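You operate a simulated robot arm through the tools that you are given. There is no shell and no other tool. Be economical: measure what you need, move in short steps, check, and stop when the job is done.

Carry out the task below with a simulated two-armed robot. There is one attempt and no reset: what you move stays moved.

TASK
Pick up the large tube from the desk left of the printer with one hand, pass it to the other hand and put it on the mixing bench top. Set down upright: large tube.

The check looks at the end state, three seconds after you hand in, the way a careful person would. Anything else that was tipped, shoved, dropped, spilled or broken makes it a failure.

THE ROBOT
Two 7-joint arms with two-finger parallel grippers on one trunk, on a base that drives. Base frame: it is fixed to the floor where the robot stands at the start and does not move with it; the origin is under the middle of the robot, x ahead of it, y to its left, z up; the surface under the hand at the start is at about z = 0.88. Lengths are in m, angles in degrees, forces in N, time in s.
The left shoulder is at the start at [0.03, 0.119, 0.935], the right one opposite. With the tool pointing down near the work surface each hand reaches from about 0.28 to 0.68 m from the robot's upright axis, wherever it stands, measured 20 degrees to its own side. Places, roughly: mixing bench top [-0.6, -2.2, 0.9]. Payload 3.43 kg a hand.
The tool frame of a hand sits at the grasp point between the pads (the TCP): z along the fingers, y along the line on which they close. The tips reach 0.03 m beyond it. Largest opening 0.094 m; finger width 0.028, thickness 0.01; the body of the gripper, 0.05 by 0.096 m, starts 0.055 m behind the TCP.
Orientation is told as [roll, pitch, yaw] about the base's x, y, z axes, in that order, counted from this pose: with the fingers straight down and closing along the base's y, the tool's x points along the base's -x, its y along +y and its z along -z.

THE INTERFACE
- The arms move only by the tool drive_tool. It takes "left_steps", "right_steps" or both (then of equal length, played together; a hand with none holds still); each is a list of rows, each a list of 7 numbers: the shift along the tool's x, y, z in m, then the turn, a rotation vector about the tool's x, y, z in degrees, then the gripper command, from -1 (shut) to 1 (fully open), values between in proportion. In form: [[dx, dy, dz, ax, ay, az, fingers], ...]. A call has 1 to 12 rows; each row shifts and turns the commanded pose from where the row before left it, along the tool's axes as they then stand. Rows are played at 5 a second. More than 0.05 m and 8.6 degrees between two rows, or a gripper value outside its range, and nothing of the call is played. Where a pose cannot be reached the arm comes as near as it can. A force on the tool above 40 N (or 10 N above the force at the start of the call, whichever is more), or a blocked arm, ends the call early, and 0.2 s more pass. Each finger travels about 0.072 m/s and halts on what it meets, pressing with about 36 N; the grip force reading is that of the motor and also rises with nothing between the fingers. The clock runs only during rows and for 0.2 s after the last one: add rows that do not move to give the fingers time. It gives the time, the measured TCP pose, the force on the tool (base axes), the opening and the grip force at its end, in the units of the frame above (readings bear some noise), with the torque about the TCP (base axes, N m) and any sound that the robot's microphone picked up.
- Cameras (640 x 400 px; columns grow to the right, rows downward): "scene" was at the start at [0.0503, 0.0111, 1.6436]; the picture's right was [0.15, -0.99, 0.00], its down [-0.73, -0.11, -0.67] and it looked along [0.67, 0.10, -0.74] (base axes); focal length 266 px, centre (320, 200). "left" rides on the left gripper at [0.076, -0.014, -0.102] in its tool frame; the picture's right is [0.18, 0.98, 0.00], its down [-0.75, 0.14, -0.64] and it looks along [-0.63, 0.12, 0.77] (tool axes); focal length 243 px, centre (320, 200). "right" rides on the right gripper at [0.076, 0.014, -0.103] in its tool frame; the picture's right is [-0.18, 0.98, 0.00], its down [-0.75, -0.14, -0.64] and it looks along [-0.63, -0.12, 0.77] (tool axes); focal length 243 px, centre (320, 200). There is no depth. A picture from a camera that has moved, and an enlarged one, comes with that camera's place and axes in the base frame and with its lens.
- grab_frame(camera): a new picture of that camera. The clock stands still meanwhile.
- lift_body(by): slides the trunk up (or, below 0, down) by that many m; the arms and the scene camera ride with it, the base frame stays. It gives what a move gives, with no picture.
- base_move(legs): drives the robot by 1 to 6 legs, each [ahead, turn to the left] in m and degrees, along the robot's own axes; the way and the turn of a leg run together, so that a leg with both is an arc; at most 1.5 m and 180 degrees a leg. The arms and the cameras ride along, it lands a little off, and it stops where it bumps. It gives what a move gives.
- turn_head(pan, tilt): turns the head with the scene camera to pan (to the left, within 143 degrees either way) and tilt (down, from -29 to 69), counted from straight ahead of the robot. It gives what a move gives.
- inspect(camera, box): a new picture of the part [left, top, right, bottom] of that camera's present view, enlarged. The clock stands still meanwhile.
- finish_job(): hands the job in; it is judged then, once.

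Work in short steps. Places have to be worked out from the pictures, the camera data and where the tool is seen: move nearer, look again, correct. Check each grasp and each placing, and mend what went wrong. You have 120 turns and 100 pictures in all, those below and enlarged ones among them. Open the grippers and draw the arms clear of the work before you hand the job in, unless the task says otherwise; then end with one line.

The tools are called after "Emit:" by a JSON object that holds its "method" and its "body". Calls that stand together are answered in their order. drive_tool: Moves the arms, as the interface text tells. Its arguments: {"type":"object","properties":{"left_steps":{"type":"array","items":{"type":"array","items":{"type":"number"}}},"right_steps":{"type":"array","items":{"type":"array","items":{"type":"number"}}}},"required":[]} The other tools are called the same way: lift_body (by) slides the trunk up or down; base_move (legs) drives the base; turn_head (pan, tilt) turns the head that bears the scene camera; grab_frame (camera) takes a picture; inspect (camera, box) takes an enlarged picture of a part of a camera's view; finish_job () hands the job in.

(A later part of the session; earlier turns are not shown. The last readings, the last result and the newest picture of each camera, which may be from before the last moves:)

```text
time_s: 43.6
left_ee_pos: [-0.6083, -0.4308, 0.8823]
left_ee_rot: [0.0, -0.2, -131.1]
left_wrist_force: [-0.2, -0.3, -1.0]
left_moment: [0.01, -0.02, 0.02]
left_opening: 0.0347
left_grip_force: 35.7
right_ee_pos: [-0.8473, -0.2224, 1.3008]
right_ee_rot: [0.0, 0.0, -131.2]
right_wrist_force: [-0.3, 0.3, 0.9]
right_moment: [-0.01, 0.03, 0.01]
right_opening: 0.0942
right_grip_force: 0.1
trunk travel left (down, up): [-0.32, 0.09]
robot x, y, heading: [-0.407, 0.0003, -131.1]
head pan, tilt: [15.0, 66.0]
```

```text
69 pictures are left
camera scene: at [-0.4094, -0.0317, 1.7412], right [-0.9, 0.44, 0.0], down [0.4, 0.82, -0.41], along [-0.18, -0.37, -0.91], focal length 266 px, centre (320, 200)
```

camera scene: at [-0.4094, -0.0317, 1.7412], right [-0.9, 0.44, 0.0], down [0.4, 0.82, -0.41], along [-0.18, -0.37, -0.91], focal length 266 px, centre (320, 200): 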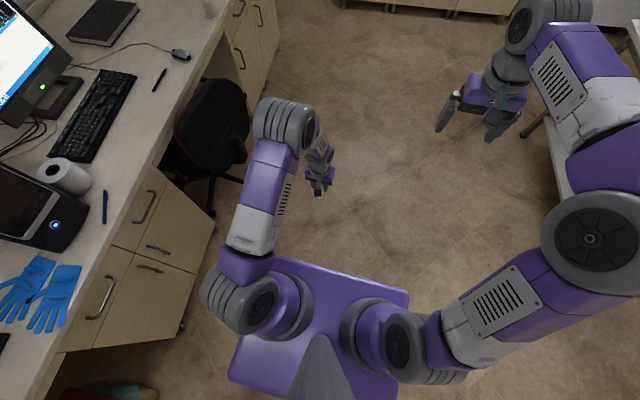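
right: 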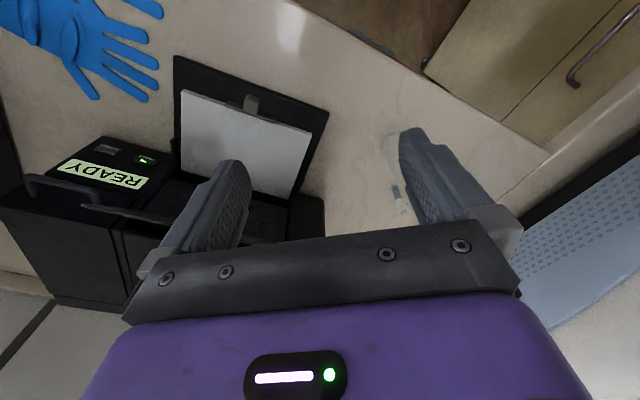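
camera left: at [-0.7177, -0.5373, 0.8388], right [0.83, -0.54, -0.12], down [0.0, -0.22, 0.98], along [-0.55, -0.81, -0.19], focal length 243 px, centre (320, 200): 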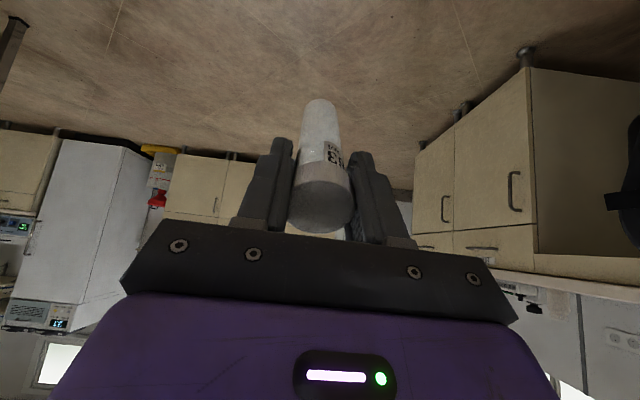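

The left arm now has a healthy elbow-up posture over free floor, so I set up the handover here. The left hand goes to the robot's midline at z ≈ 1.0 and yaws 30°, while the right hand turns to point forward-left, 40° below horizontal.

Emit:
{"method": "drive_tool", "body": {"left_steps": [[0, -0.02, -0.02, 0, 0, 0, -1], [0, -0.02, -0.02, 0, 0, 0, -1], [0, -0.02, -0.02, 0, 0, 0, -1], [0, -0.025, -0.02, 0, 0, 0, -1], [0, -0.025, -0.02, 0, 0, 0, -1], [0, -0.023, -0.018, 0, 0, 0, -1], [0, 0, 0, 0, 0, -7.5, -1], [0, 0, 0, 0, 0, -7.5, -1], [0, 0, 0, 0, 0, -7.5, -1], [0, 0, 0, 0, 0, -7.5, -1]], "right_steps": [[0, 0, 0, 0, 0, -7.5, 1], [0, 0, 0, 0, 0, -7.5, 1], [0, 0, 0, 0, 0, -7.5, 1], [0, 0, 0, 0, 0, -7.5, 1], [0, 0, 0, 0, -8.33, 0, 1], [0, 0, 0, 0, -8.33, 0, 1], [0, 0, 0, 0, -8.33, 0, 1], [0, 0, 0, 0, -8.33, 0, 1], [0, 0, 0, 0, -8.33, 0, 1], [0, 0, 0, 0, -8.33, 0, 1]]}}

Emit:
{"method": "turn_head", "body": {"pan": 0, "tilt": 60}}

Emit:
{"method": "grab_frame", "body": {"camera": "scene"}}

```text
time_s: 45.8
left_ee_pos: [-0.7082, -0.3431, 1.0004]
left_ee_rot: [-0.1, -0.1, -101.0]
left_wrist_force: [-0.2, 0.2, -0.8]
left_moment: [0.0, -0.01, -0.01]
left_opening: 0.0343
left_grip_force: 35.9
right_ee_pos: [-0.8481, -0.2222, 1.2994]
right_ee_rot: [0.0, -50.0, -101.2]
right_wrist_force: [-0.1, -0.6, 0.0]
right_moment: [0.01, 0.03, 0.01]
right_opening: 0.094
right_grip_force: 0.0
trunk travel left (down, up): [-0.32, 0.09]
robot x, y, heading: [-0.3999, -0.0006, -131.3]
head pan, tilt: [15.0, 66.0]
```

```text
time_s: 46.6
left_ee_pos: [-0.7084, -0.3456, 0.9997]
left_ee_rot: [0.0, -0.1, -101.2]
left_wrist_force: [-0.1, -0.8, -0.7]
left_moment: [0.0, 0.02, -0.03]
left_opening: 0.0343
left_grip_force: 35.7
right_ee_pos: [-0.8485, -0.2236, 1.2998]
right_ee_rot: [0.0, -49.9, -101.2]
right_wrist_force: [-0.3, 0.3, 0.0]
right_moment: [0.01, 0.03, -0.01]
right_opening: 0.094
right_grip_force: 0.0
trunk travel left (down, up): [-0.32, 0.09]
robot x, y, heading: [-0.4078, -0.0053, -131.2]
head pan, tilt: [0.0, 60.0]
```

```text
68 pictures are left
camera scene: at [-0.4277, -0.0295, 1.7478], right [-0.75, 0.66, 0.0], down [0.57, 0.65, -0.5], along [-0.33, -0.38, -0.87], focal length 266 px, centre (320, 200)
```

scene: 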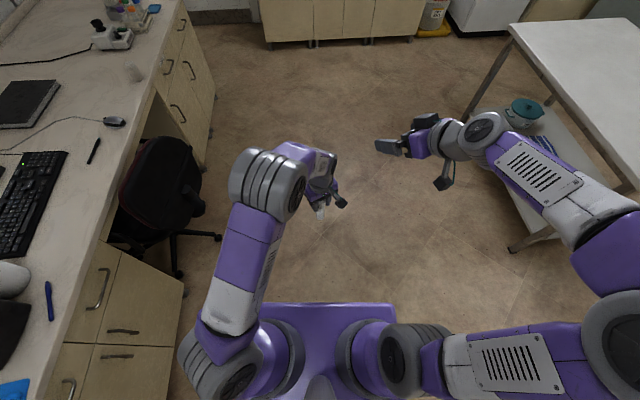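

Both hands are set. I lower the right hand to pre-grasp height while well behind the tube, then slide it left in line with the tube.

Emit:
{"method": "drive_tool", "body": {"right_steps": [[0.0369, 0, 0.0198, 0, 0, 0, 1], [0.0369, 0, 0.0198, 0, 0, 0, 1], [0.0369, 0, 0.0198, 0, 0, 0, 1], [0.0369, 0, 0.0198, 0, 0, 0, 1], [0.0369, 0, 0.0198, 0, 0, 0, 1], [0.0369, 0, 0.0198, 0, 0, 0, 1], [0.0369, 0, 0.0198, 0, 0, 0, 1]]}}

Emit:
{"method": "grab_frame", "body": {"camera": "scene"}}

Emit:
{"method": "grab_frame", "body": {"camera": "right"}}

```text
time_s: 48.2
left_ee_pos: [-0.7084, -0.3464, 0.9988]
left_ee_rot: [-0.1, -0.1, -101.1]
left_wrist_force: [-0.6, -0.3, -0.6]
left_moment: [0.02, -0.02, -0.05]
left_opening: 0.0343
left_grip_force: 36.0
right_ee_pos: [-0.8371, -0.1646, 1.0135]
right_ee_rot: [-0.2, -49.9, -101.0]
right_wrist_force: [0.0, 0.5, 0.2]
right_moment: [0.01, 0.0, -0.01]
right_opening: 0.0942
right_grip_force: 0.0
trunk travel left (down, up): [-0.32, 0.09]
robot x, y, heading: [-0.4019, -0.0013, -131.1]
head pan, tilt: [0.0, 60.0]
```

```text
67 pictures are left
camera scene: at [-0.4281, -0.0322, 1.7477], right [-0.75, 0.66, 0.0], down [0.57, 0.65, -0.5], along [-0.33, -0.38, -0.87], focal length 266 px, centre (320, 200)
```

scene: 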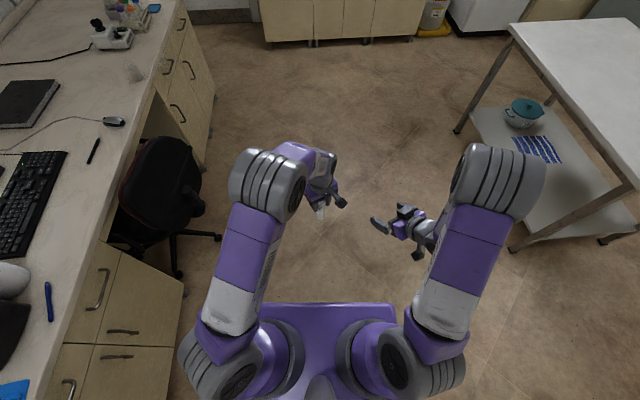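

```text
66 pictures are left
camera right: at [-0.7993, -0.0423, 1.0204], right [0.94, -0.31, 0.14], down [-0.14, 0.03, 0.99], along [-0.31, -0.95, -0.01], focal length 243 px, centre (320, 200)
```

right: 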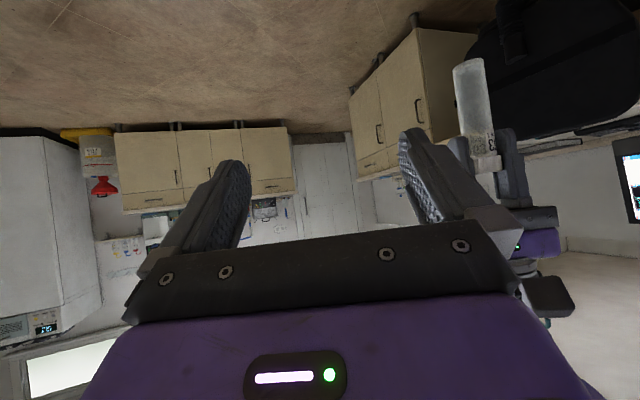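

The right view shows the tube clearly. I slide the right hand left into line and look again.

Emit:
{"method": "drive_tool", "body": {"right_steps": [[0, 0.0404, 0, 0, 0, 0, 1], [0, 0.0404, 0, 0, 0, 0, 1], [0, 0.0404, 0, 0, 0, 0, 1], [0, 0.0404, 0, 0, 0, 0, 1]]}}

Emit:
{"method": "inspect", "body": {"camera": "scene", "box": [220, 120, 460, 270]}}

Emit:
{"method": "grab_frame", "body": {"camera": "right"}}

```text
time_s: 49.2
left_ee_pos: [-0.7074, -0.3453, 0.9999]
left_ee_rot: [-0.1, -0.1, -101.1]
left_wrist_force: [0.2, -0.5, 0.0]
left_moment: [-0.01, -0.01, 0.03]
left_opening: 0.0342
left_grip_force: 35.9
right_ee_pos: [-0.7354, -0.2432, 0.9894]
right_ee_rot: [0.0, -50.0, -101.3]
right_wrist_force: [0.1, 0.5, 0.1]
right_moment: [0.0, 0.01, -0.01]
right_opening: 0.0939
right_grip_force: 0.1
right hand out of reach, approached as far as the arm can: row 2, 3, 4
trunk travel left (down, up): [-0.32, 0.09]
robot x, y, heading: [-0.4012, -0.0023, -131.3]
head pan, tilt: [0.0, 60.0]
```

```text
2.67 times, centred on (340, 195) of scene
camera zoom: at [-0.4269, -0.0301, 1.7478], right [-0.75, 0.66, 0.0], down [0.57, 0.65, -0.5], along [-0.33, -0.38, -0.87], focal length 710 px, centre (267, 213)
```

zoom: 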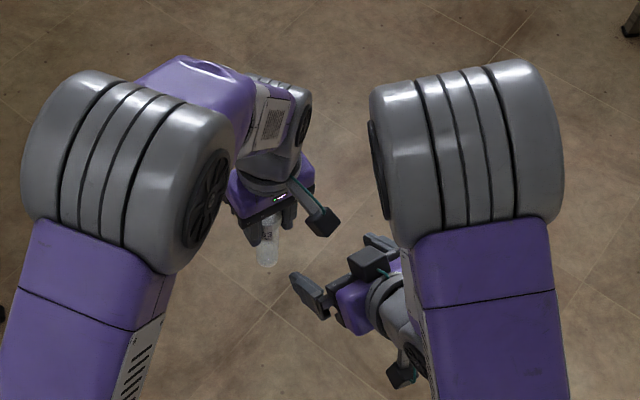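

```text
64 pictures are left
camera right: at [-0.6971, -0.1203, 0.9987], right [0.94, -0.31, 0.14], down [-0.14, 0.03, 0.99], along [-0.31, -0.95, -0.01], focal length 243 px, centre (320, 200)
```

right: 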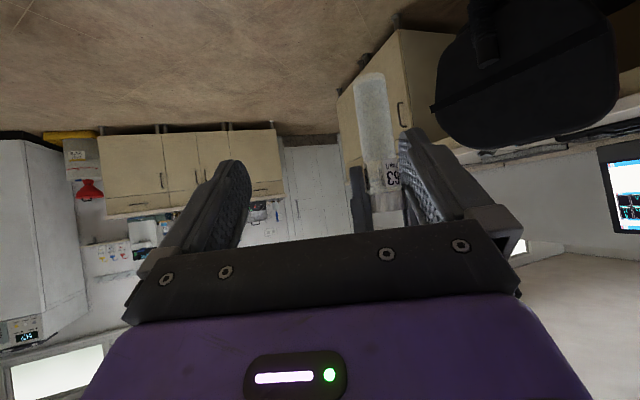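

The right hand is at its inner limit, so I bring the tube to it instead. The left hand goes up 0.053 and right 0.047 to line up with the right hand's open fingers.

Emit:
{"method": "drive_tool", "body": {"left_steps": [[0, -0.016, -0.018, 0, 0, 0, -1], [0, -0.016, -0.018, 0, 0, 0, -1], [0, -0.0155, -0.0175, 0, 0, 0, -1]]}}

Emit:
{"method": "inspect", "body": {"camera": "scene", "box": [240, 140, 400, 240]}}

Emit:
{"method": "grab_frame", "body": {"camera": "right"}}

```text
time_s: 50.0
left_ee_pos: [-0.756, -0.3346, 1.0546]
left_ee_rot: [-0.1, -0.1, -101.2]
left_wrist_force: [0.0, -0.4, -1.1]
left_moment: [0.0, 0.0, -0.01]
left_opening: 0.0341
left_grip_force: 35.4
right_ee_pos: [-0.7356, -0.2437, 0.9899]
right_ee_rot: [0.2, -50.0, -101.3]
right_wrist_force: [0.1, 0.5, 0.6]
right_moment: [0.02, 0.02, -0.02]
right_opening: 0.094
right_grip_force: 0.0
trunk travel left (down, up): [-0.32, 0.09]
robot x, y, heading: [-0.4019, 0.0004, -131.4]
head pan, tilt: [0.0, 60.0]
```

```text
4.00 times, centred on (320, 190) of scene
camera zoom: at [-0.428, -0.0291, 1.7478], right [-0.75, 0.66, 0.0], down [0.57, 0.65, -0.5], along [-0.33, -0.38, -0.87], focal length 1064 px, centre (320, 240)
```

zoom: 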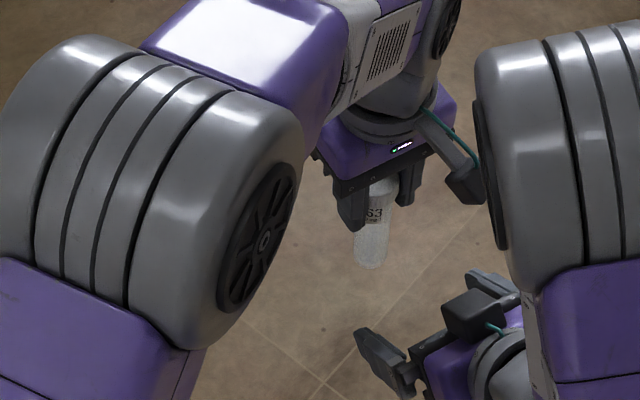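

```text
62 pictures are left
camera right: at [-0.6981, -0.1195, 0.9987], right [0.94, -0.31, 0.14], down [-0.14, 0.03, 0.99], along [-0.31, -0.95, -0.01], focal length 243 px, centre (320, 200)
```

right: 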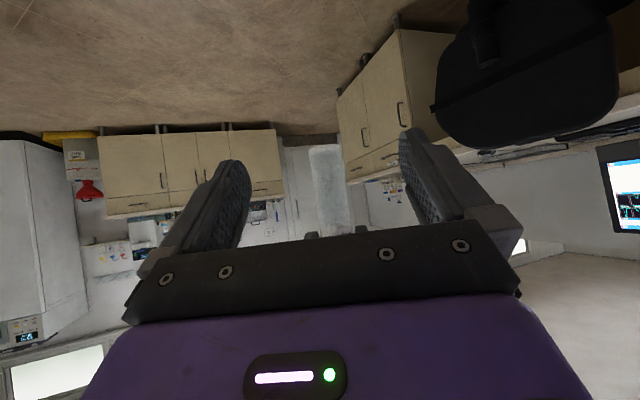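

The tube is now aligned between the right fingers. A second box sits on top of the right hand and would pass close to the left fingers, so I lower the right tilt by 5° to 35° for clearance.

Emit:
{"method": "drive_tool", "body": {"right_steps": [[0, 0, 0, 0, -2.5, 0, 1], [0, 0, 0, 0, -2.5, 0, 1]]}}

Emit:
{"method": "inspect", "body": {"camera": "scene", "box": [240, 140, 400, 240]}}

```text
time_s: 50.6
left_ee_pos: [-0.7561, -0.3357, 1.0541]
left_ee_rot: [-0.1, -0.1, -101.1]
left_wrist_force: [0.4, 0.1, -1.2]
left_moment: [-0.02, 0.04, 0.0]
left_opening: 0.0343
left_grip_force: 36.4
right_ee_pos: [-0.7386, -0.2455, 0.9894]
right_ee_rot: [0.1, -55.0, -101.2]
right_wrist_force: [-0.4, -0.2, 1.0]
right_moment: [0.0, -0.02, 0.02]
right_opening: 0.0942
right_grip_force: 0.0
right hand out of reach, approached as far as the arm can: row 2
trunk travel left (down, up): [-0.32, 0.09]
robot x, y, heading: [-0.4062, 0.0041, -131.3]
head pan, tilt: [0.0, 60.0]
```

```text
4.00 times, centred on (320, 190) of scene
camera zoom: at [-0.4278, -0.0295, 1.7478], right [-0.75, 0.66, 0.0], down [0.57, 0.65, -0.5], along [-0.33, -0.38, -0.87], focal length 1064 px, centre (320, 240)
```

zoom: 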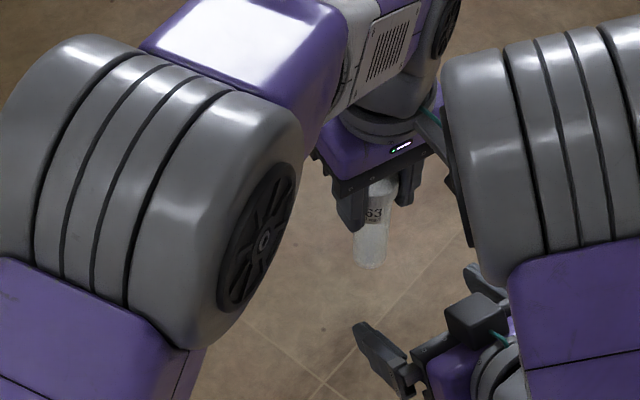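

The right elbow is folded and leans in near the left hand. I move both hands together 0.07 m forward, 0.03 m right and 0.10 m down to give the elbow room, keeping their relative pose.

Emit:
{"method": "drive_tool", "body": {"left_steps": [[-0.0152, -0.0203, 0.0333, 0, 0, 0, -1], [-0.0152, -0.0203, 0.0333, 0, 0, 0, -1], [-0.0152, -0.0203, 0.0333, 0, 0, 0, -1], [0, 0, 0, 0, 0, 0, -1]], "right_steps": [[0.0186, -0.0203, 0.0316, 0, 0, 0, 1], [0.0186, -0.0203, 0.0316, 0, 0, 0, 1], [0.0186, -0.0203, 0.0316, 0, 0, 0, 1], [0, 0, 0, 0, 0, 0, 1]]}}

Emit:
{"method": "grab_frame", "body": {"camera": "scene"}}

Emit:
{"method": "grab_frame", "body": {"camera": "right"}}

```text
time_s: 51.6
left_ee_pos: [-0.8239, -0.369, 0.9556]
left_ee_rot: [0.0, -0.2, -101.1]
left_wrist_force: [0.1, 0.0, -1.2]
left_moment: [-0.04, 0.0, 0.0]
left_opening: 0.0343
left_grip_force: 35.8
right_ee_pos: [-0.8069, -0.2785, 0.8902]
right_ee_rot: [0.0, -55.0, -101.2]
right_wrist_force: [0.0, -0.2, -0.6]
right_moment: [0.01, 0.0, -0.02]
right_opening: 0.094
right_grip_force: 0.2
trunk travel left (down, up): [-0.32, 0.09]
robot x, y, heading: [-0.4061, 0.0003, -131.1]
head pan, tilt: [0.0, 60.0]
```

```text
60 pictures are left
camera scene: at [-0.4261, -0.0281, 1.7479], right [-0.75, 0.66, 0.0], down [0.57, 0.65, -0.5], along [-0.33, -0.38, -0.87], focal length 266 px, centre (320, 200)
```

scene: 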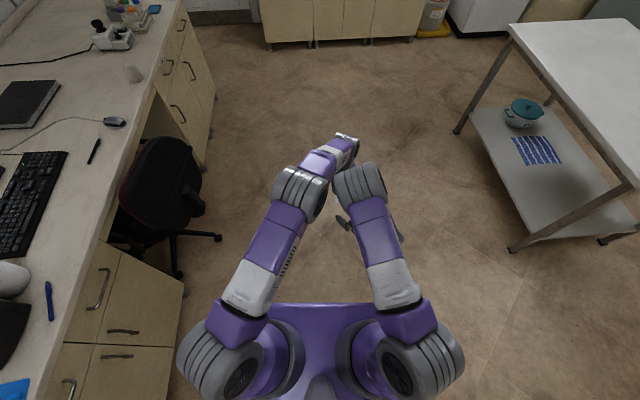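

```text
59 pictures are left
camera right: at [-0.7679, -0.1563, 0.8867], right [0.94, -0.29, 0.15], down [-0.12, 0.12, 0.99], along [-0.31, -0.95, 0.08], focal length 243 px, centre (320, 200)
```

right: 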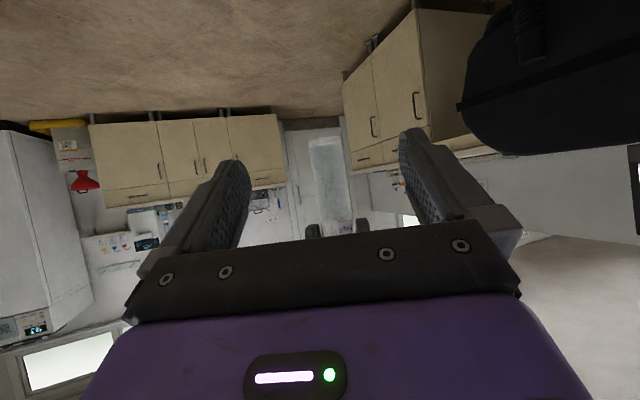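

The elbows are too close together. I separate the hands: left goes back to about 0.03 left of the midline, right goes out to the right, and both yaw 30° further so that the right hand will approach more from the side.

Emit:
{"method": "drive_tool", "body": {"left_steps": [[-0.0053, 0.0261, 0, 0, 0, 0, -1], [-0.0053, 0.0261, 0, 0, 0, 0, -1], [-0.0053, 0.0261, 0, 0, 0, 0, -1], [-0.0053, 0.0261, 0, 0, 0, 0, -1], [0, 0, 0, 0, 0, -7.5, -1], [0, 0, 0, 0, 0, -7.5, -1], [0, 0, 0, 0, 0, -7.5, -1], [0, 0, 0, 0, 0, -7.5, -1]], "right_steps": [[0, -0.0258, -0.0264, 0, 0, 0, 1], [0, -0.0258, -0.0264, 0, 0, 0, 1], [0, -0.0258, -0.0264, 0, 0, 0, 1], [0, -0.0258, -0.0264, 0, 0, 0, 1], [0, 0, 0, -6.14, 0, -4.3, 1], [0, 0, 0, -6.14, 0, -4.3, 1], [0, 0, 0, -6.14, 0, -4.3, 1], [0, 0, 0, -6.14, 0, -4.3, 1]]}}

Emit:
{"method": "grab_frame", "body": {"camera": "scene"}}

```text
time_s: 53.4
left_ee_pos: [-0.7278, -0.4081, 0.9535]
left_ee_rot: [-0.1, -0.1, -71.0]
left_wrist_force: [-0.2, 0.1, -0.1]
left_moment: [-0.02, -0.01, -0.02]
left_opening: 0.0344
left_grip_force: 35.9
right_ee_pos: [-0.8909, -0.1735, 0.9502]
right_ee_rot: [0.2, -55.1, -71.2]
right_wrist_force: [-0.2, 0.0, -0.2]
right_moment: [-0.01, 0.0, 0.01]
right_opening: 0.094
right_grip_force: 0.1
trunk travel left (down, up): [-0.32, 0.09]
robot x, y, heading: [-0.4037, -0.0009, -131.3]
head pan, tilt: [0.0, 60.0]
```

```text
58 pictures are left
camera scene: at [-0.4283, -0.0289, 1.7478], right [-0.75, 0.66, 0.0], down [0.57, 0.65, -0.5], along [-0.33, -0.38, -0.87], focal length 266 px, centre (320, 200)
```

scene: 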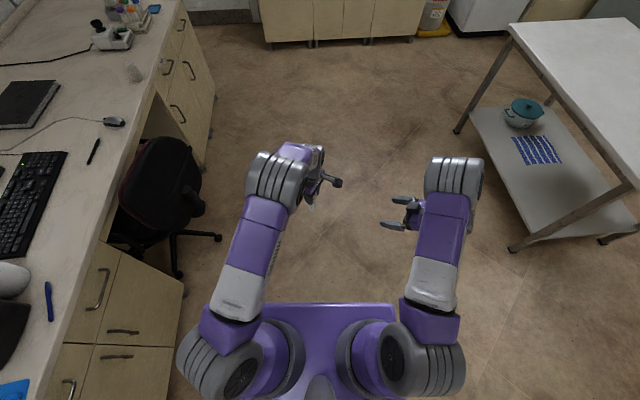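

Now there is ample room. I move the right hand into line with the tube, 0.10 m short of it and at grasp height.

Emit:
{"method": "drive_tool", "body": {"right_steps": [[-0.0096, 0.0158, 0.0348, 0, 0, 0, 1], [-0.0096, 0.0158, 0.0348, 0, 0, 0, 1], [-0.0096, 0.0158, 0.0348, 0, 0, 0, 1], [-0.0096, 0.0158, 0.0348, 0, 0, 0, 1], [-0.0096, 0.0158, 0.0348, 0, 0, 0, 1]]}}

Emit:
{"method": "inspect", "body": {"camera": "scene", "box": [240, 130, 480, 280]}}

Emit:
{"method": "grab_frame", "body": {"camera": "right"}}

```text
time_s: 54.6
left_ee_pos: [-0.7264, -0.4098, 0.9527]
left_ee_rot: [-0.2, -0.1, -71.2]
left_wrist_force: [0.7, -0.6, -0.5]
left_moment: [-0.02, 0.05, 0.0]
left_opening: 0.0344
left_grip_force: 35.9
right_ee_pos: [-0.7606, -0.3098, 0.8888]
right_ee_rot: [0.0, -54.8, -71.2]
right_wrist_force: [0.7, -0.4, -0.1]
right_moment: [0.04, 0.01, 0.0]
right_opening: 0.0939
right_grip_force: 0.2
trunk travel left (down, up): [-0.32, 0.09]
robot x, y, heading: [-0.4008, -0.0008, -131.4]
head pan, tilt: [0.0, 60.0]
```

```text
2.67 times, centred on (360, 205) of scene
camera zoom: at [-0.427, -0.0302, 1.7478], right [-0.75, 0.66, 0.0], down [0.57, 0.65, -0.5], along [-0.33, -0.38, -0.87], focal length 710 px, centre (213, 187)
```

zoom: 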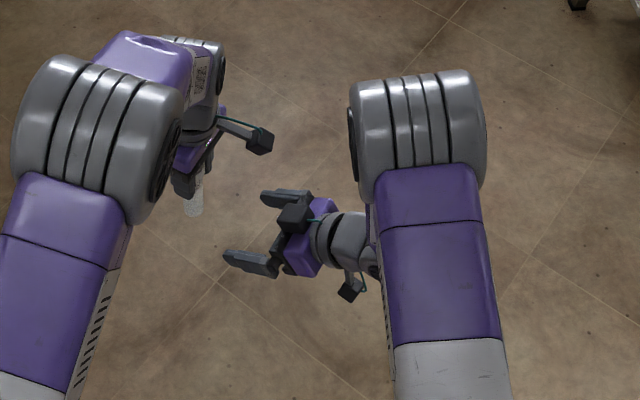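

```text
56 pictures are left
camera right: at [-0.7888, -0.184, 0.8857], right [0.96, 0.22, 0.15], down [-0.16, 0.04, 0.99], along [0.21, -0.98, 0.08], focal length 243 px, centre (320, 200)
```

right: 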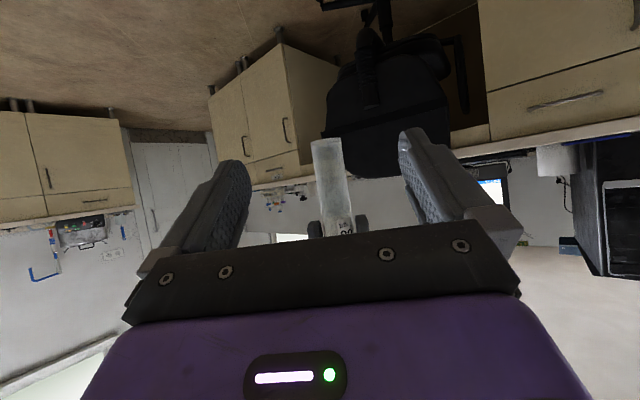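

Everything is aligned, with 0.106 m to go. I advance horizontally in slow steps and check before closing.

Emit:
{"method": "drive_tool", "body": {"right_steps": [[-0.0101, 0, 0.0144, 0, 0, 0, 1], [-0.0101, 0, 0.0144, 0, 0, 0, 1], [-0.0101, 0, 0.0144, 0, 0, 0, 1], [-0.0101, 0, 0.0144, 0, 0, 0, 1], [-0.0101, 0, 0.0144, 0, 0, 0, 1], [-0.0102, 0, 0.0146, 0, 0, 0, 1]]}}

Emit:
{"method": "inspect", "body": {"camera": "scene", "box": [260, 150, 420, 250]}}

Emit:
{"method": "grab_frame", "body": {"camera": "right"}}

Emit:
{"method": "grab_frame", "body": {"camera": "left"}}

```text
time_s: 56.0
left_ee_pos: [-0.727, -0.4099, 0.9526]
left_ee_rot: [-0.2, -0.1, -71.1]
left_wrist_force: [-0.6, -0.9, 0.0]
left_moment: [-0.01, 0.02, 0.0]
left_opening: 0.0344
left_grip_force: 36.1
right_ee_pos: [-0.7257, -0.4098, 0.89]
right_ee_rot: [0.1, -55.0, -71.2]
right_wrist_force: [0.1, 0.9, 0.6]
right_moment: [-0.01, -0.03, 0.0]
right_opening: 0.094
right_grip_force: 0.1
trunk travel left (down, up): [-0.32, 0.09]
robot x, y, heading: [-0.4068, -0.0018, -131.2]
head pan, tilt: [0.0, 60.0]
```

```text
4.00 times, centred on (340, 200) of scene
camera zoom: at [-0.4276, -0.0298, 1.7478], right [-0.75, 0.66, 0.0], down [0.57, 0.65, -0.5], along [-0.33, -0.38, -0.87], focal length 1064 px, centre (240, 200)
```

zoom: 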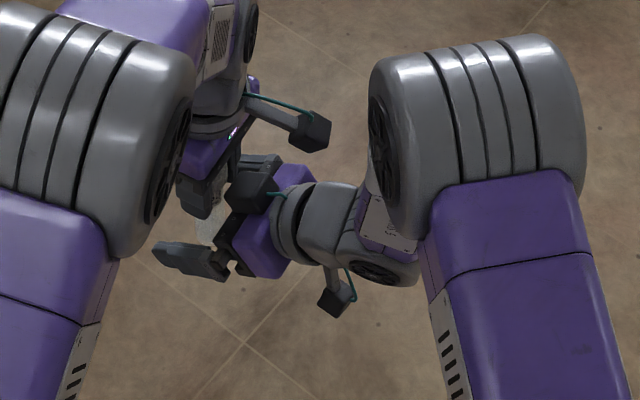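

```text
54 pictures are left
camera right: at [-0.7535, -0.284, 0.8869], right [0.96, 0.22, 0.15], down [-0.16, 0.04, 0.99], along [0.21, -0.98, 0.08], focal length 243 px, centre (320, 200)
```

right: 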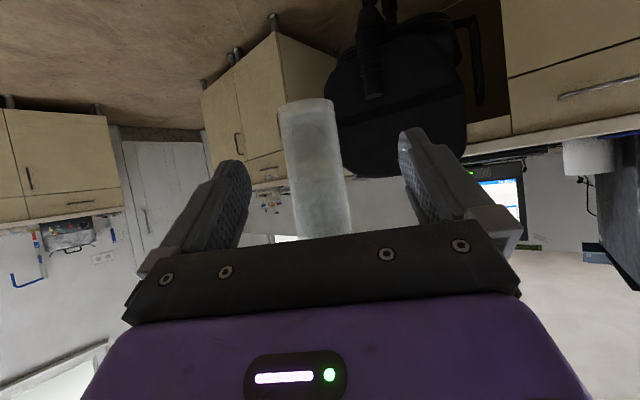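

```text
53 pictures are left
camera left: at [-0.7638, -0.3422, 1.0561], right [0.87, 0.49, 0.0], down [0.38, -0.67, 0.64], along [0.31, -0.56, -0.77], focal length 243 px, centre (320, 200)
```

left: 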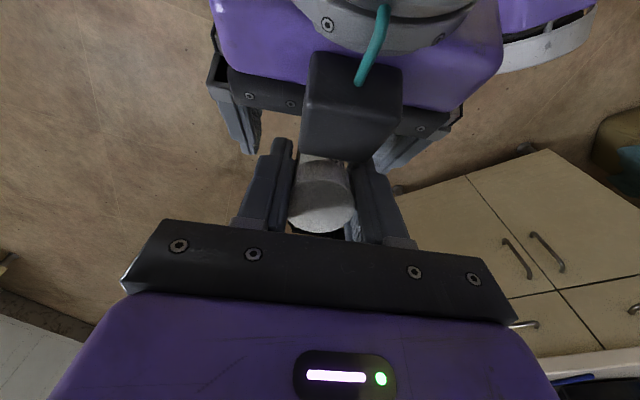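

The tube sits centred between the right pads with no contact. I close the right hand while the left still holds.

Emit:
{"method": "drive_tool", "body": {"right_steps": [[0, 0, 0, 0, 0, 0, 0.4], [0, 0, 0, 0, 0, 0, 0], [0, 0, 0, 0, 0, 0, -0.4], [0, 0, 0, 0, 0, 0, -0.7], [0, 0, 0, 0, 0, 0, -1], [0, 0, 0, 0, 0, 0, -1], [0, 0, 0, 0, 0, 0, -1]]}}

Emit:
{"method": "grab_frame", "body": {"camera": "right"}}

```text
time_s: 57.6
left_ee_pos: [-0.726, -0.4094, 0.9535]
left_ee_rot: [-0.1, -0.2, -71.1]
left_wrist_force: [5.3, 3.1, 1.6]
left_moment: [0.01, -0.11, 0.01]
left_opening: 0.0341
left_grip_force: 36.2
right_ee_pos: [-0.7265, -0.4097, 0.8909]
right_ee_rot: [0.0, -55.0, -71.2]
right_wrist_force: [-4.7, -2.7, -0.9]
right_moment: [0.14, -0.17, -0.02]
right_opening: 0.0326
right_grip_force: 35.7
trunk travel left (down, up): [-0.32, 0.09]
robot x, y, heading: [-0.404, 0.0027, -131.2]
head pan, tilt: [0.0, 60.0]
```

```text
52 pictures are left
camera right: at [-0.7541, -0.2836, 0.887], right [0.96, 0.22, 0.15], down [-0.16, 0.04, 0.99], along [0.21, -0.98, 0.08], focal length 243 px, centre (320, 200)
```

right: 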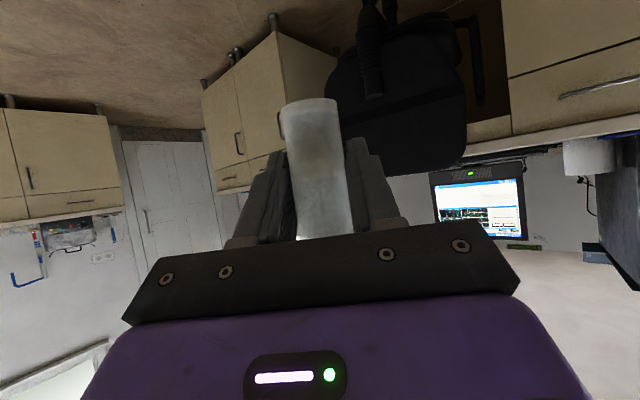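

The right hand holds (0.0326 m, 36 N, small balanced forces). I open the left hand and raise it straight off the cap.

Emit:
{"method": "drive_tool", "body": {"left_steps": [[0, 0, 0, 0, 0, 0, -0.1], [0, 0, 0, 0, 0, 0, 0.3], [0, 0, 0, 0, 0, 0, 0.7], [0, 0, 0, 0, 0, 0, 0.7], [0, 0, -0.02, 0, 0, 0, 0.7], [0, 0, -0.03, 0, 0, 0, 0.7], [0, 0, -0.03, 0, 0, 0, 0.7]]}}

Emit:
{"method": "grab_frame", "body": {"camera": "right"}}

Emit:
{"method": "grab_frame", "body": {"camera": "left"}}

```text
time_s: 59.2
left_ee_pos: [-0.7277, -0.4109, 1.0352]
left_ee_rot: [-0.3, -0.2, -71.2]
left_wrist_force: [-0.1, -0.4, -0.5]
left_moment: [0.01, -0.01, 0.0]
left_opening: 0.0798
left_grip_force: 0.1
right_ee_pos: [-0.7248, -0.4095, 0.8911]
right_ee_rot: [0.0, -55.1, -71.2]
right_wrist_force: [0.3, 0.3, -0.4]
right_moment: [0.0, 0.01, -0.02]
right_opening: 0.0328
right_grip_force: 35.7
trunk travel left (down, up): [-0.32, 0.09]
robot x, y, heading: [-0.4061, 0.0006, -131.1]
head pan, tilt: [0.0, 60.0]
```

```text
51 pictures are left
camera right: at [-0.7536, -0.2835, 0.8871], right [0.96, 0.22, 0.15], down [-0.16, 0.04, 0.99], along [0.21, -0.98, 0.08], focal length 243 px, centre (320, 200)
```

right: 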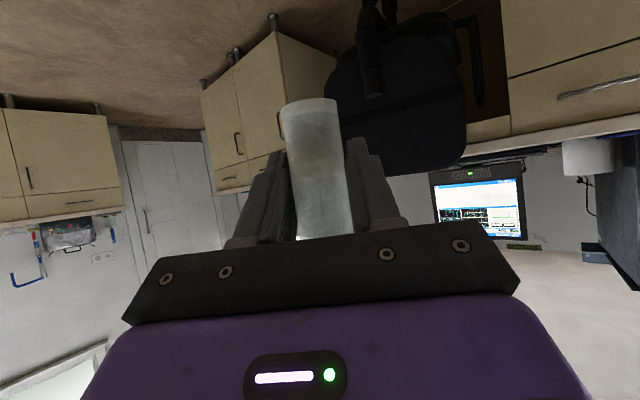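

```text
50 pictures are left
camera left: at [-0.7637, -0.3432, 1.1377], right [0.87, 0.49, 0.0], down [0.38, -0.67, 0.64], along [0.32, -0.56, -0.77], focal length 243 px, centre (320, 200)
```

left: 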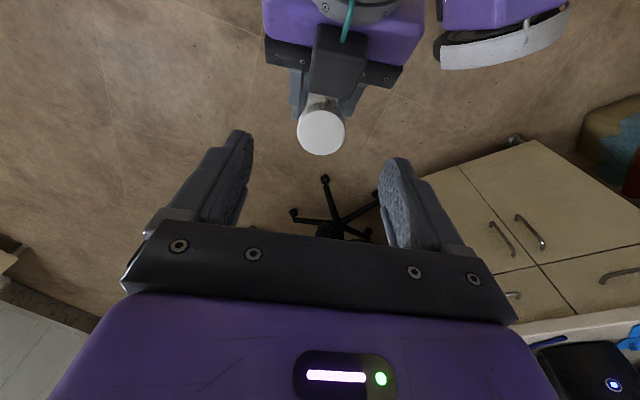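

The tube is passed: the right hand alone holds it, upright. I move the left hand aside, raise the trunk so the tube clears bench height, then drive along the bench line past the chair.

Emit:
{"method": "drive_tool", "body": {"left_steps": [[-0.0325, 0.019, 0, 0, 0, 0, 0.7], [-0.0325, 0.019, 0, 0, 0, 0, 0.7], [-0.0325, 0.019, 0, 0, 0, 0, 0.7], [-0.0325, 0.019, 0, 0, 0, 0, 0.7]]}}

Emit:
{"method": "lift_body", "body": {"by": 0.09}}

Emit:
{"method": "base_move", "body": {"legs": [[0, 5], [1.2, 0]]}}

Emit:
{"method": "turn_head", "body": {"pan": 60, "tilt": 35}}

Emit:
{"method": "grab_frame", "body": {"camera": "scene"}}

```text
time_s: 60.2
left_ee_pos: [-0.6117, -0.5119, 1.0323]
left_ee_rot: [-0.1, -0.1, -71.2]
left_wrist_force: [-0.2, -0.9, -0.8]
left_moment: [0.04, 0.01, -0.01]
left_opening: 0.0796
left_grip_force: 0.0
right_ee_pos: [-0.7246, -0.4105, 0.8903]
right_ee_rot: [0.0, -55.0, -71.3]
right_wrist_force: [0.5, -0.5, -0.4]
right_moment: [0.02, 0.01, 0.03]
right_opening: 0.0329
right_grip_force: 36.3
trunk travel left (down, up): [-0.32, 0.09]
robot x, y, heading: [-0.4043, -0.0026, -131.1]
head pan, tilt: [0.0, 60.0]
```

```text
time_s: 61.4
left_ee_pos: [-0.613, -0.5108, 1.1234]
left_ee_rot: [-0.1, -0.1, -71.0]
left_wrist_force: [0.0, -0.5, 0.1]
left_moment: [0.02, 0.02, 0.0]
left_opening: 0.0798
left_grip_force: 0.1
right_ee_pos: [-0.7265, -0.4087, 0.9789]
right_ee_rot: [0.1, -55.0, -71.2]
right_wrist_force: [0.0, 0.5, -0.5]
right_moment: [0.0, -0.02, 0.01]
right_opening: 0.0324
right_grip_force: 35.8
trunk travel left (down, up): [-0.41, 0.0]
robot x, y, heading: [-0.402, -0.001, -131.2]
head pan, tilt: [0.0, 60.0]
```

```text
time_s: 67.9
left_ee_pos: [-1.2669, -1.4653, 1.1225]
left_ee_rot: [-0.1, -0.2, -66.7]
left_wrist_force: [0.0, 0.9, 0.8]
left_moment: [0.0, -0.01, 0.0]
left_opening: 0.0798
left_grip_force: 0.1
right_ee_pos: [-1.3871, -1.3737, 0.9805]
right_ee_rot: [0.1, -55.0, -66.7]
right_wrist_force: [1.0, 0.8, -0.8]
right_moment: [0.0, 0.03, 0.01]
right_opening: 0.0328
right_grip_force: 35.9
trunk travel left (down, up): [-0.41, 0.0]
robot x, y, heading: [-1.0982, -0.939, -126.9]
head pan, tilt: [0.0, 60.0]
```

```text
time_s: 69.2
left_ee_pos: [-1.2666, -1.4648, 1.1233]
left_ee_rot: [-0.1, 0.1, -66.7]
left_wrist_force: [-0.7, 0.0, 0.8]
left_moment: [0.01, 0.01, -0.01]
left_opening: 0.0801
left_grip_force: 0.0
right_ee_pos: [-1.3859, -1.3729, 0.9806]
right_ee_rot: [0.1, -55.0, -66.6]
right_wrist_force: [-0.7, 0.3, -0.8]
right_moment: [-0.01, 0.0, 0.03]
right_opening: 0.0325
right_grip_force: 36.3
trunk travel left (down, up): [-0.41, 0.0]
robot x, y, heading: [-1.0982, -0.9401, -126.9]
head pan, tilt: [60.0, 35.0]
```

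```text
49 pictures are left
camera scene: at [-1.0451, -0.9987, 1.872], right [-0.92, -0.4, 0.0], down [-0.23, 0.53, -0.82], along [0.32, -0.75, -0.57], focal length 266 px, centre (320, 200)
```

scene: 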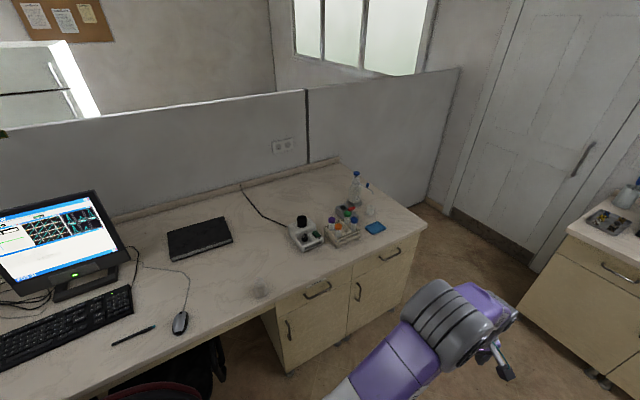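

The bench is in full view: mixer, tube rack, a blue pad, bottles, and a clear beaker near the edge. I enlarge to find a free place.

Emit:
{"method": "inspect", "body": {"camera": "scene", "box": [200, 150, 440, 320]}}

```text
2.35 times, centred on (320, 235) of scene
camera zoom: at [-1.0451, -0.9987, 1.872], right [-0.92, -0.4, 0.0], down [-0.23, 0.53, -0.82], along [0.32, -0.75, -0.57], focal length 626 px, centre (320, 118)
```

zoom: 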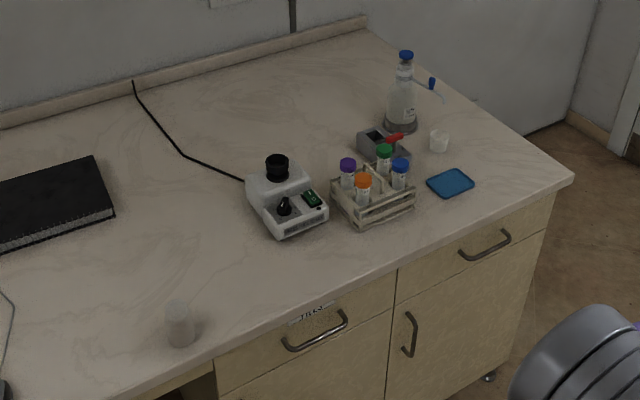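

A free spot lies between the beaker and the mixer at about (-0.556, -1.722), roughly 0.15 m in from the edge. I retract and raise the left hand, drive on 0.345 m, and turn to face the bench from a distance.

Emit:
{"method": "drive_tool", "body": {"left_steps": [[0.012, 0.021, -0.012, 0, 0, 0, 0.7], [0.012, 0.021, -0.012, 0, 0, 0, 0.7], [0.012, 0.021, -0.012, 0, 0, 0, 0.7], [0.012, 0.021, -0.012, 0, 0, 0, 0.7]]}}

Emit:
{"method": "base_move", "body": {"legs": [[0.345, 0], [0, 91]]}}

Emit:
{"method": "turn_head", "body": {"pan": 0, "tilt": 45}}

Emit:
{"method": "grab_frame", "body": {"camera": "scene"}}

```text
time_s: 70.2
left_ee_pos: [-1.2082, -1.386, 1.1707]
left_ee_rot: [0.0, -0.1, -66.7]
left_wrist_force: [1.4, 0.5, -0.3]
left_moment: [0.02, 0.03, -0.04]
left_opening: 0.0798
left_grip_force: 0.2
right_ee_pos: [-1.3862, -1.3721, 0.9807]
right_ee_rot: [0.1, -55.0, -66.7]
right_wrist_force: [0.2, 0.5, -0.2]
right_moment: [0.01, 0.03, -0.04]
right_opening: 0.0324
right_grip_force: 36.2
trunk travel left (down, up): [-0.41, 0.0]
robot x, y, heading: [-1.0993, -0.9404, -126.8]
head pan, tilt: [60.0, 35.0]
```

```text
time_s: 76.2
left_ee_pos: [-0.8607, -1.3261, 1.1711]
left_ee_rot: [0.0, -0.1, 23.1]
left_wrist_force: [-0.1, 0.0, 0.5]
left_moment: [-0.01, 0.02, -0.01]
left_opening: 0.0799
left_grip_force: 0.1
right_ee_pos: [-0.8746, -1.5043, 0.9806]
right_ee_rot: [0.0, -55.0, 23.1]
right_wrist_force: [0.2, -1.0, -0.1]
right_moment: [-0.03, 0.01, 0.03]
right_opening: 0.0324
right_grip_force: 35.9
trunk travel left (down, up): [-0.41, 0.0]
robot x, y, heading: [-1.3056, -1.2159, -36.9]
head pan, tilt: [60.0, 35.0]
```

```text
time_s: 77.5
left_ee_pos: [-0.8593, -1.3242, 1.1707]
left_ee_rot: [-0.1, -0.2, 23.2]
left_wrist_force: [0.3, 0.6, 0.4]
left_moment: [-0.01, -0.01, -0.01]
left_opening: 0.0801
left_grip_force: 0.1
right_ee_pos: [-0.8744, -1.5056, 0.9809]
right_ee_rot: [0.1, -55.0, 23.2]
right_wrist_force: [-0.1, 0.6, -0.2]
right_moment: [0.01, 0.03, 0.01]
right_opening: 0.0325
right_grip_force: 36.2
trunk travel left (down, up): [-0.41, 0.0]
robot x, y, heading: [-1.3069, -1.2201, -36.7]
head pan, tilt: [0.0, 45.0]
```

```text
47 pictures are left
camera scene: at [-1.2627, -1.248, 1.8573], right [-0.6, -0.8, 0.0], down [-0.57, 0.42, -0.71], along [0.57, -0.42, -0.71], focal length 266 px, centre (320, 200)
```

scene: 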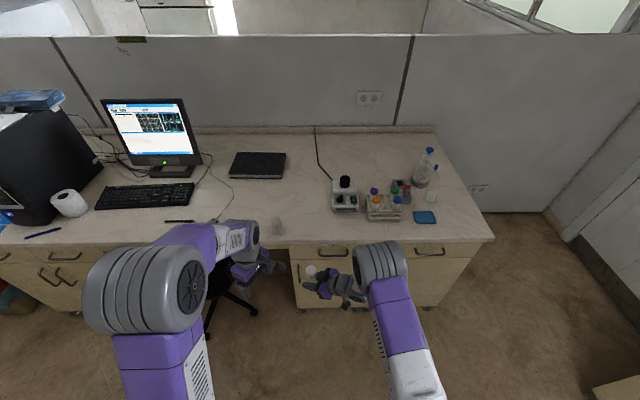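

The tube needs to go 0.384 m forward, and the line is clear with the bottom at about 0.94. I drive 0.38 m ahead and check.

Emit:
{"method": "base_move", "body": {"legs": [[0.3, 0], [0.08, 0]]}}

Emit:
{"method": "turn_head", "body": {"pan": 0, "tilt": 55}}

Emit:
{"method": "grab_frame", "body": {"camera": "scene"}}

Emit:
{"method": "grab_frame", "body": {"camera": "right"}}

Emit:
{"method": "grab_frame", "body": {"camera": "left"}}

```text
time_s: 80.3
left_ee_pos: [-0.5545, -1.5535, 1.1704]
left_ee_rot: [-0.1, -0.1, 23.2]
left_wrist_force: [1.1, -0.6, -0.3]
left_moment: [0.02, 0.0, -0.01]
left_opening: 0.0798
left_grip_force: 0.0
right_ee_pos: [-0.5676, -1.733, 0.9788]
right_ee_rot: [0.2, -55.0, 23.1]
right_wrist_force: [-0.2, 0.0, -0.2]
right_moment: [0.03, -0.03, 0.03]
right_opening: 0.0325
right_grip_force: 35.6
trunk travel left (down, up): [-0.41, 0.0]
robot x, y, heading: [-0.998, -1.4429, -36.9]
head pan, tilt: [0.0, 45.0]
```

```text
time_s: 81.0
left_ee_pos: [-0.5544, -1.5548, 1.1704]
left_ee_rot: [0.0, -0.1, 23.3]
left_wrist_force: [0.2, 0.1, 0.5]
left_moment: [0.03, 0.01, 0.01]
left_opening: 0.0797
left_grip_force: 0.2
right_ee_pos: [-0.5675, -1.7328, 0.9801]
right_ee_rot: [0.1, -55.0, 23.2]
right_wrist_force: [0.3, -0.9, -0.9]
right_moment: [-0.02, -0.03, 0.04]
right_opening: 0.0325
right_grip_force: 36.5
trunk travel left (down, up): [-0.41, 0.0]
robot x, y, heading: [-1.0006, -1.4436, -36.7]
head pan, tilt: [0.0, 55.0]
```

```text
46 pictures are left
camera scene: at [-0.9642, -1.4712, 1.8439], right [-0.6, -0.8, 0.0], down [-0.66, 0.49, -0.57], along [0.46, -0.34, -0.82], focal length 266 px, centre (320, 200)
```

scene: 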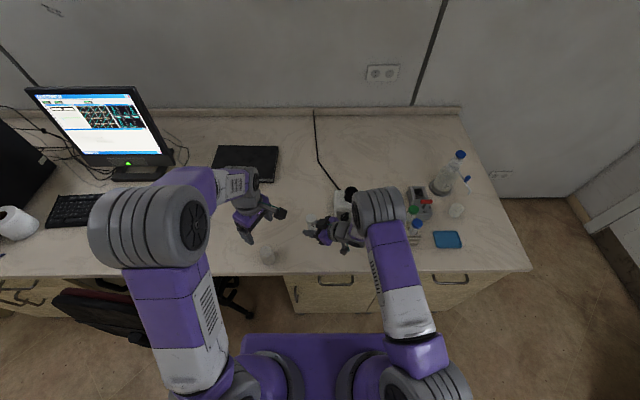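

```text
45 pictures are left
camera right: at [-0.6914, -1.7694, 0.9769], right [-0.29, 0.94, 0.15], down [-0.03, -0.17, 0.99], along [0.96, 0.28, 0.08], focal length 243 px, centre (320, 200)
```

right: 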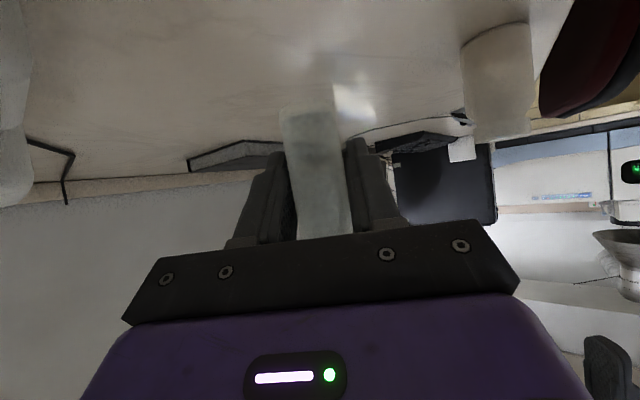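

```text
44 pictures are left
camera left: at [-0.618, -1.5969, 1.2736], right [-0.56, 0.83, 0.0], down [0.64, 0.43, 0.64], along [0.53, 0.36, -0.77], focal length 243 px, centre (320, 200)
```

left: 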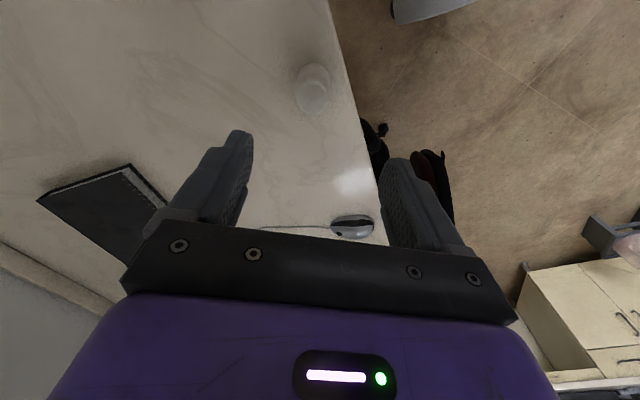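

I enlarge the region around the gripper to confirm clearances to the mixer and the beaker before lowering.

Emit:
{"method": "inspect", "body": {"camera": "scene", "box": [230, 160, 430, 290]}}

Emit:
{"method": "inspect", "body": {"camera": "right", "box": [0, 0, 640, 260]}}

```text
3.08 times, centred on (330, 225) of scene
camera zoom: at [-0.9642, -1.4712, 1.8439], right [-0.6, -0.8, 0.0], down [-0.66, 0.49, -0.57], along [0.46, -0.34, -0.82], focal length 819 px, centre (289, 123)
```

zoom: 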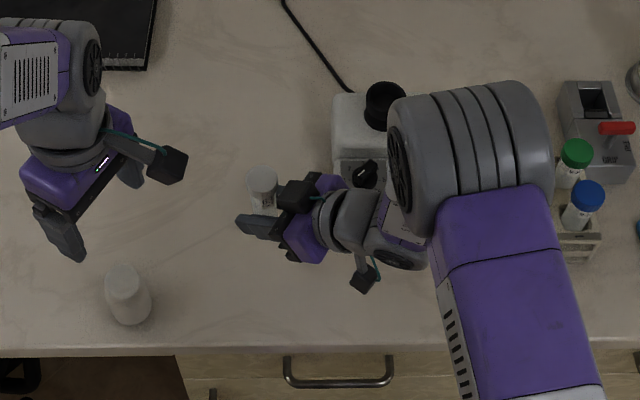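

```text
1.00 times, centred on (320, 130) of right (not enlarged: the box is as wide or as high as the picture)
camera zoom: at [-0.6914, -1.7694, 0.9769], right [-0.29, 0.94, 0.15], down [-0.03, -0.17, 0.99], along [0.96, 0.28, 0.08], focal length 243 px, centre (320, 270)
```

zoom: 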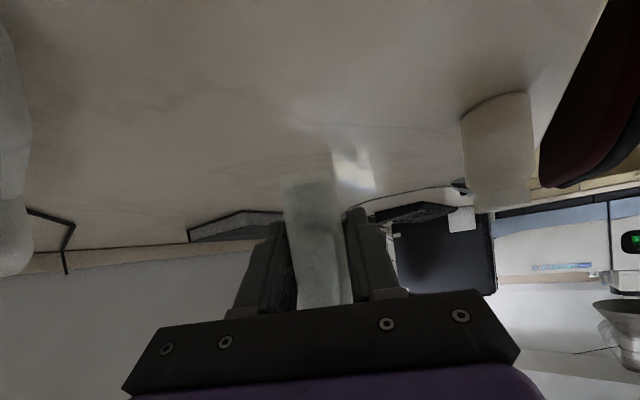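

Clearances are fine, but I add margin from the mixer by shifting the hand 0.036 m along its left. Then I lower 0.04 m.

Emit:
{"method": "drive_tool", "body": {"right_steps": [[0, 0.018, 0, 0, 0, 0, -1], [0, 0.018, 0, 0, 0, 0, -1], [0.0082, 0, 0.0057, 0, 0, 0, -1], [0.0082, 0, 0.0057, 0, 0, 0, -1], [0.0082, 0, 0.0057, 0, 0, 0, -1], [0.0082, 0, 0.0057, 0, 0, 0, -1]]}}

Emit:
{"method": "inspect", "body": {"camera": "scene", "box": [230, 160, 430, 290]}}

Emit:
{"method": "grab_frame", "body": {"camera": "right"}}

```text
time_s: 82.4
left_ee_pos: [-0.5547, -1.5531, 1.1703]
left_ee_rot: [-0.1, -0.1, 23.3]
left_wrist_force: [-0.5, -0.6, 0.2]
left_moment: [0.02, 0.02, 0.01]
left_opening: 0.08
left_grip_force: 0.0
right_ee_pos: [-0.5831, -1.7004, 0.9395]
right_ee_rot: [0.2, -55.0, 23.2]
right_wrist_force: [0.2, 0.0, -1.3]
right_moment: [0.02, -0.01, 0.03]
right_opening: 0.0325
right_grip_force: 36.3
trunk travel left (down, up): [-0.41, 0.0]
robot x, y, heading: [-0.9991, -1.4407, -36.8]
head pan, tilt: [0.0, 55.0]
```

```text
3.08 times, centred on (330, 225) of scene
camera zoom: at [-0.964, -1.4714, 1.8438], right [-0.6, -0.8, 0.0], down [-0.66, 0.49, -0.57], along [0.46, -0.34, -0.82], focal length 819 px, centre (289, 123)
```

zoom: 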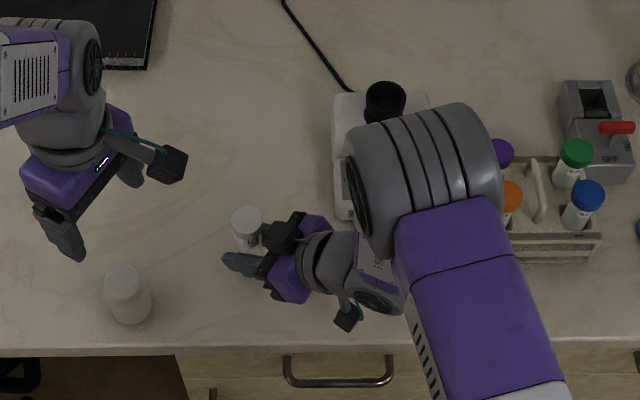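

```text
40 pictures are left
camera right: at [-0.7053, -1.7372, 0.9362], right [-0.29, 0.94, 0.15], down [-0.03, -0.17, 0.99], along [0.96, 0.28, 0.08], focal length 243 px, centre (320, 200)
```

right: 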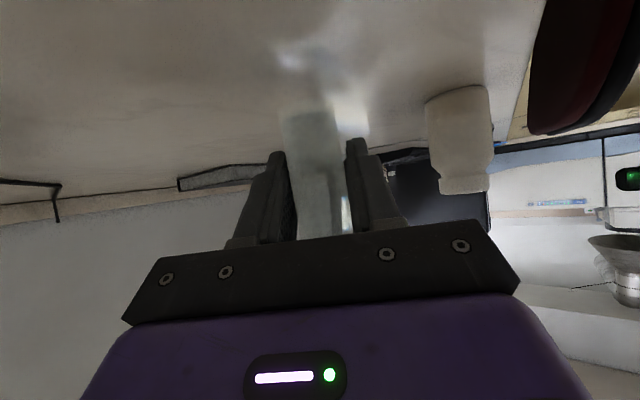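

The bottom should now be about 0.02 m above the bench. I lower in small steps and watch the vertical force.

Emit:
{"method": "drive_tool", "body": {"right_steps": [[0.0033, 0, 0.0023, 0, 0, 0, -1], [0.0033, 0, 0.0023, 0, 0, 0, -1], [0.0033, 0, 0.0023, 0, 0, 0, -1]]}}

Emit:
{"method": "drive_tool", "body": {"right_steps": [[0.0025, 0, 0.0017, 0, 0, 0, -1]]}}

```text
time_s: 83.2
left_ee_pos: [-0.554, -1.5543, 1.1705]
left_ee_rot: [-0.1, -0.1, 23.3]
left_wrist_force: [0.3, 0.0, 0.0]
left_moment: [0.02, -0.03, 0.02]
left_opening: 0.0798
left_grip_force: 0.1
right_ee_pos: [-0.5811, -1.6995, 0.9281]
right_ee_rot: [0.1, -55.0, 23.2]
right_wrist_force: [0.1, -0.8, -1.1]
right_moment: [-0.02, -0.03, 0.01]
right_opening: 0.0325
right_grip_force: 36.0
trunk travel left (down, up): [-0.41, 0.0]
robot x, y, heading: [-1.0003, -1.4421, -36.8]
head pan, tilt: [0.0, 55.0]
```

```text
time_s: 83.6
left_ee_pos: [-0.5546, -1.5541, 1.1707]
left_ee_rot: [0.0, -0.1, 23.4]
left_wrist_force: [0.7, 0.8, 0.1]
left_moment: [0.05, 0.01, 0.01]
left_opening: 0.08
left_grip_force: 0.0
right_ee_pos: [-0.5828, -1.6996, 0.9243]
right_ee_rot: [0.1, -54.9, 23.2]
right_wrist_force: [0.1, -0.3, -0.8]
right_moment: [0.01, 0.04, 0.01]
right_opening: 0.0323
right_grip_force: 36.3
trunk travel left (down, up): [-0.41, 0.0]
robot x, y, heading: [-1.0001, -1.445, -36.6]
head pan, tilt: [0.0, 55.0]
```

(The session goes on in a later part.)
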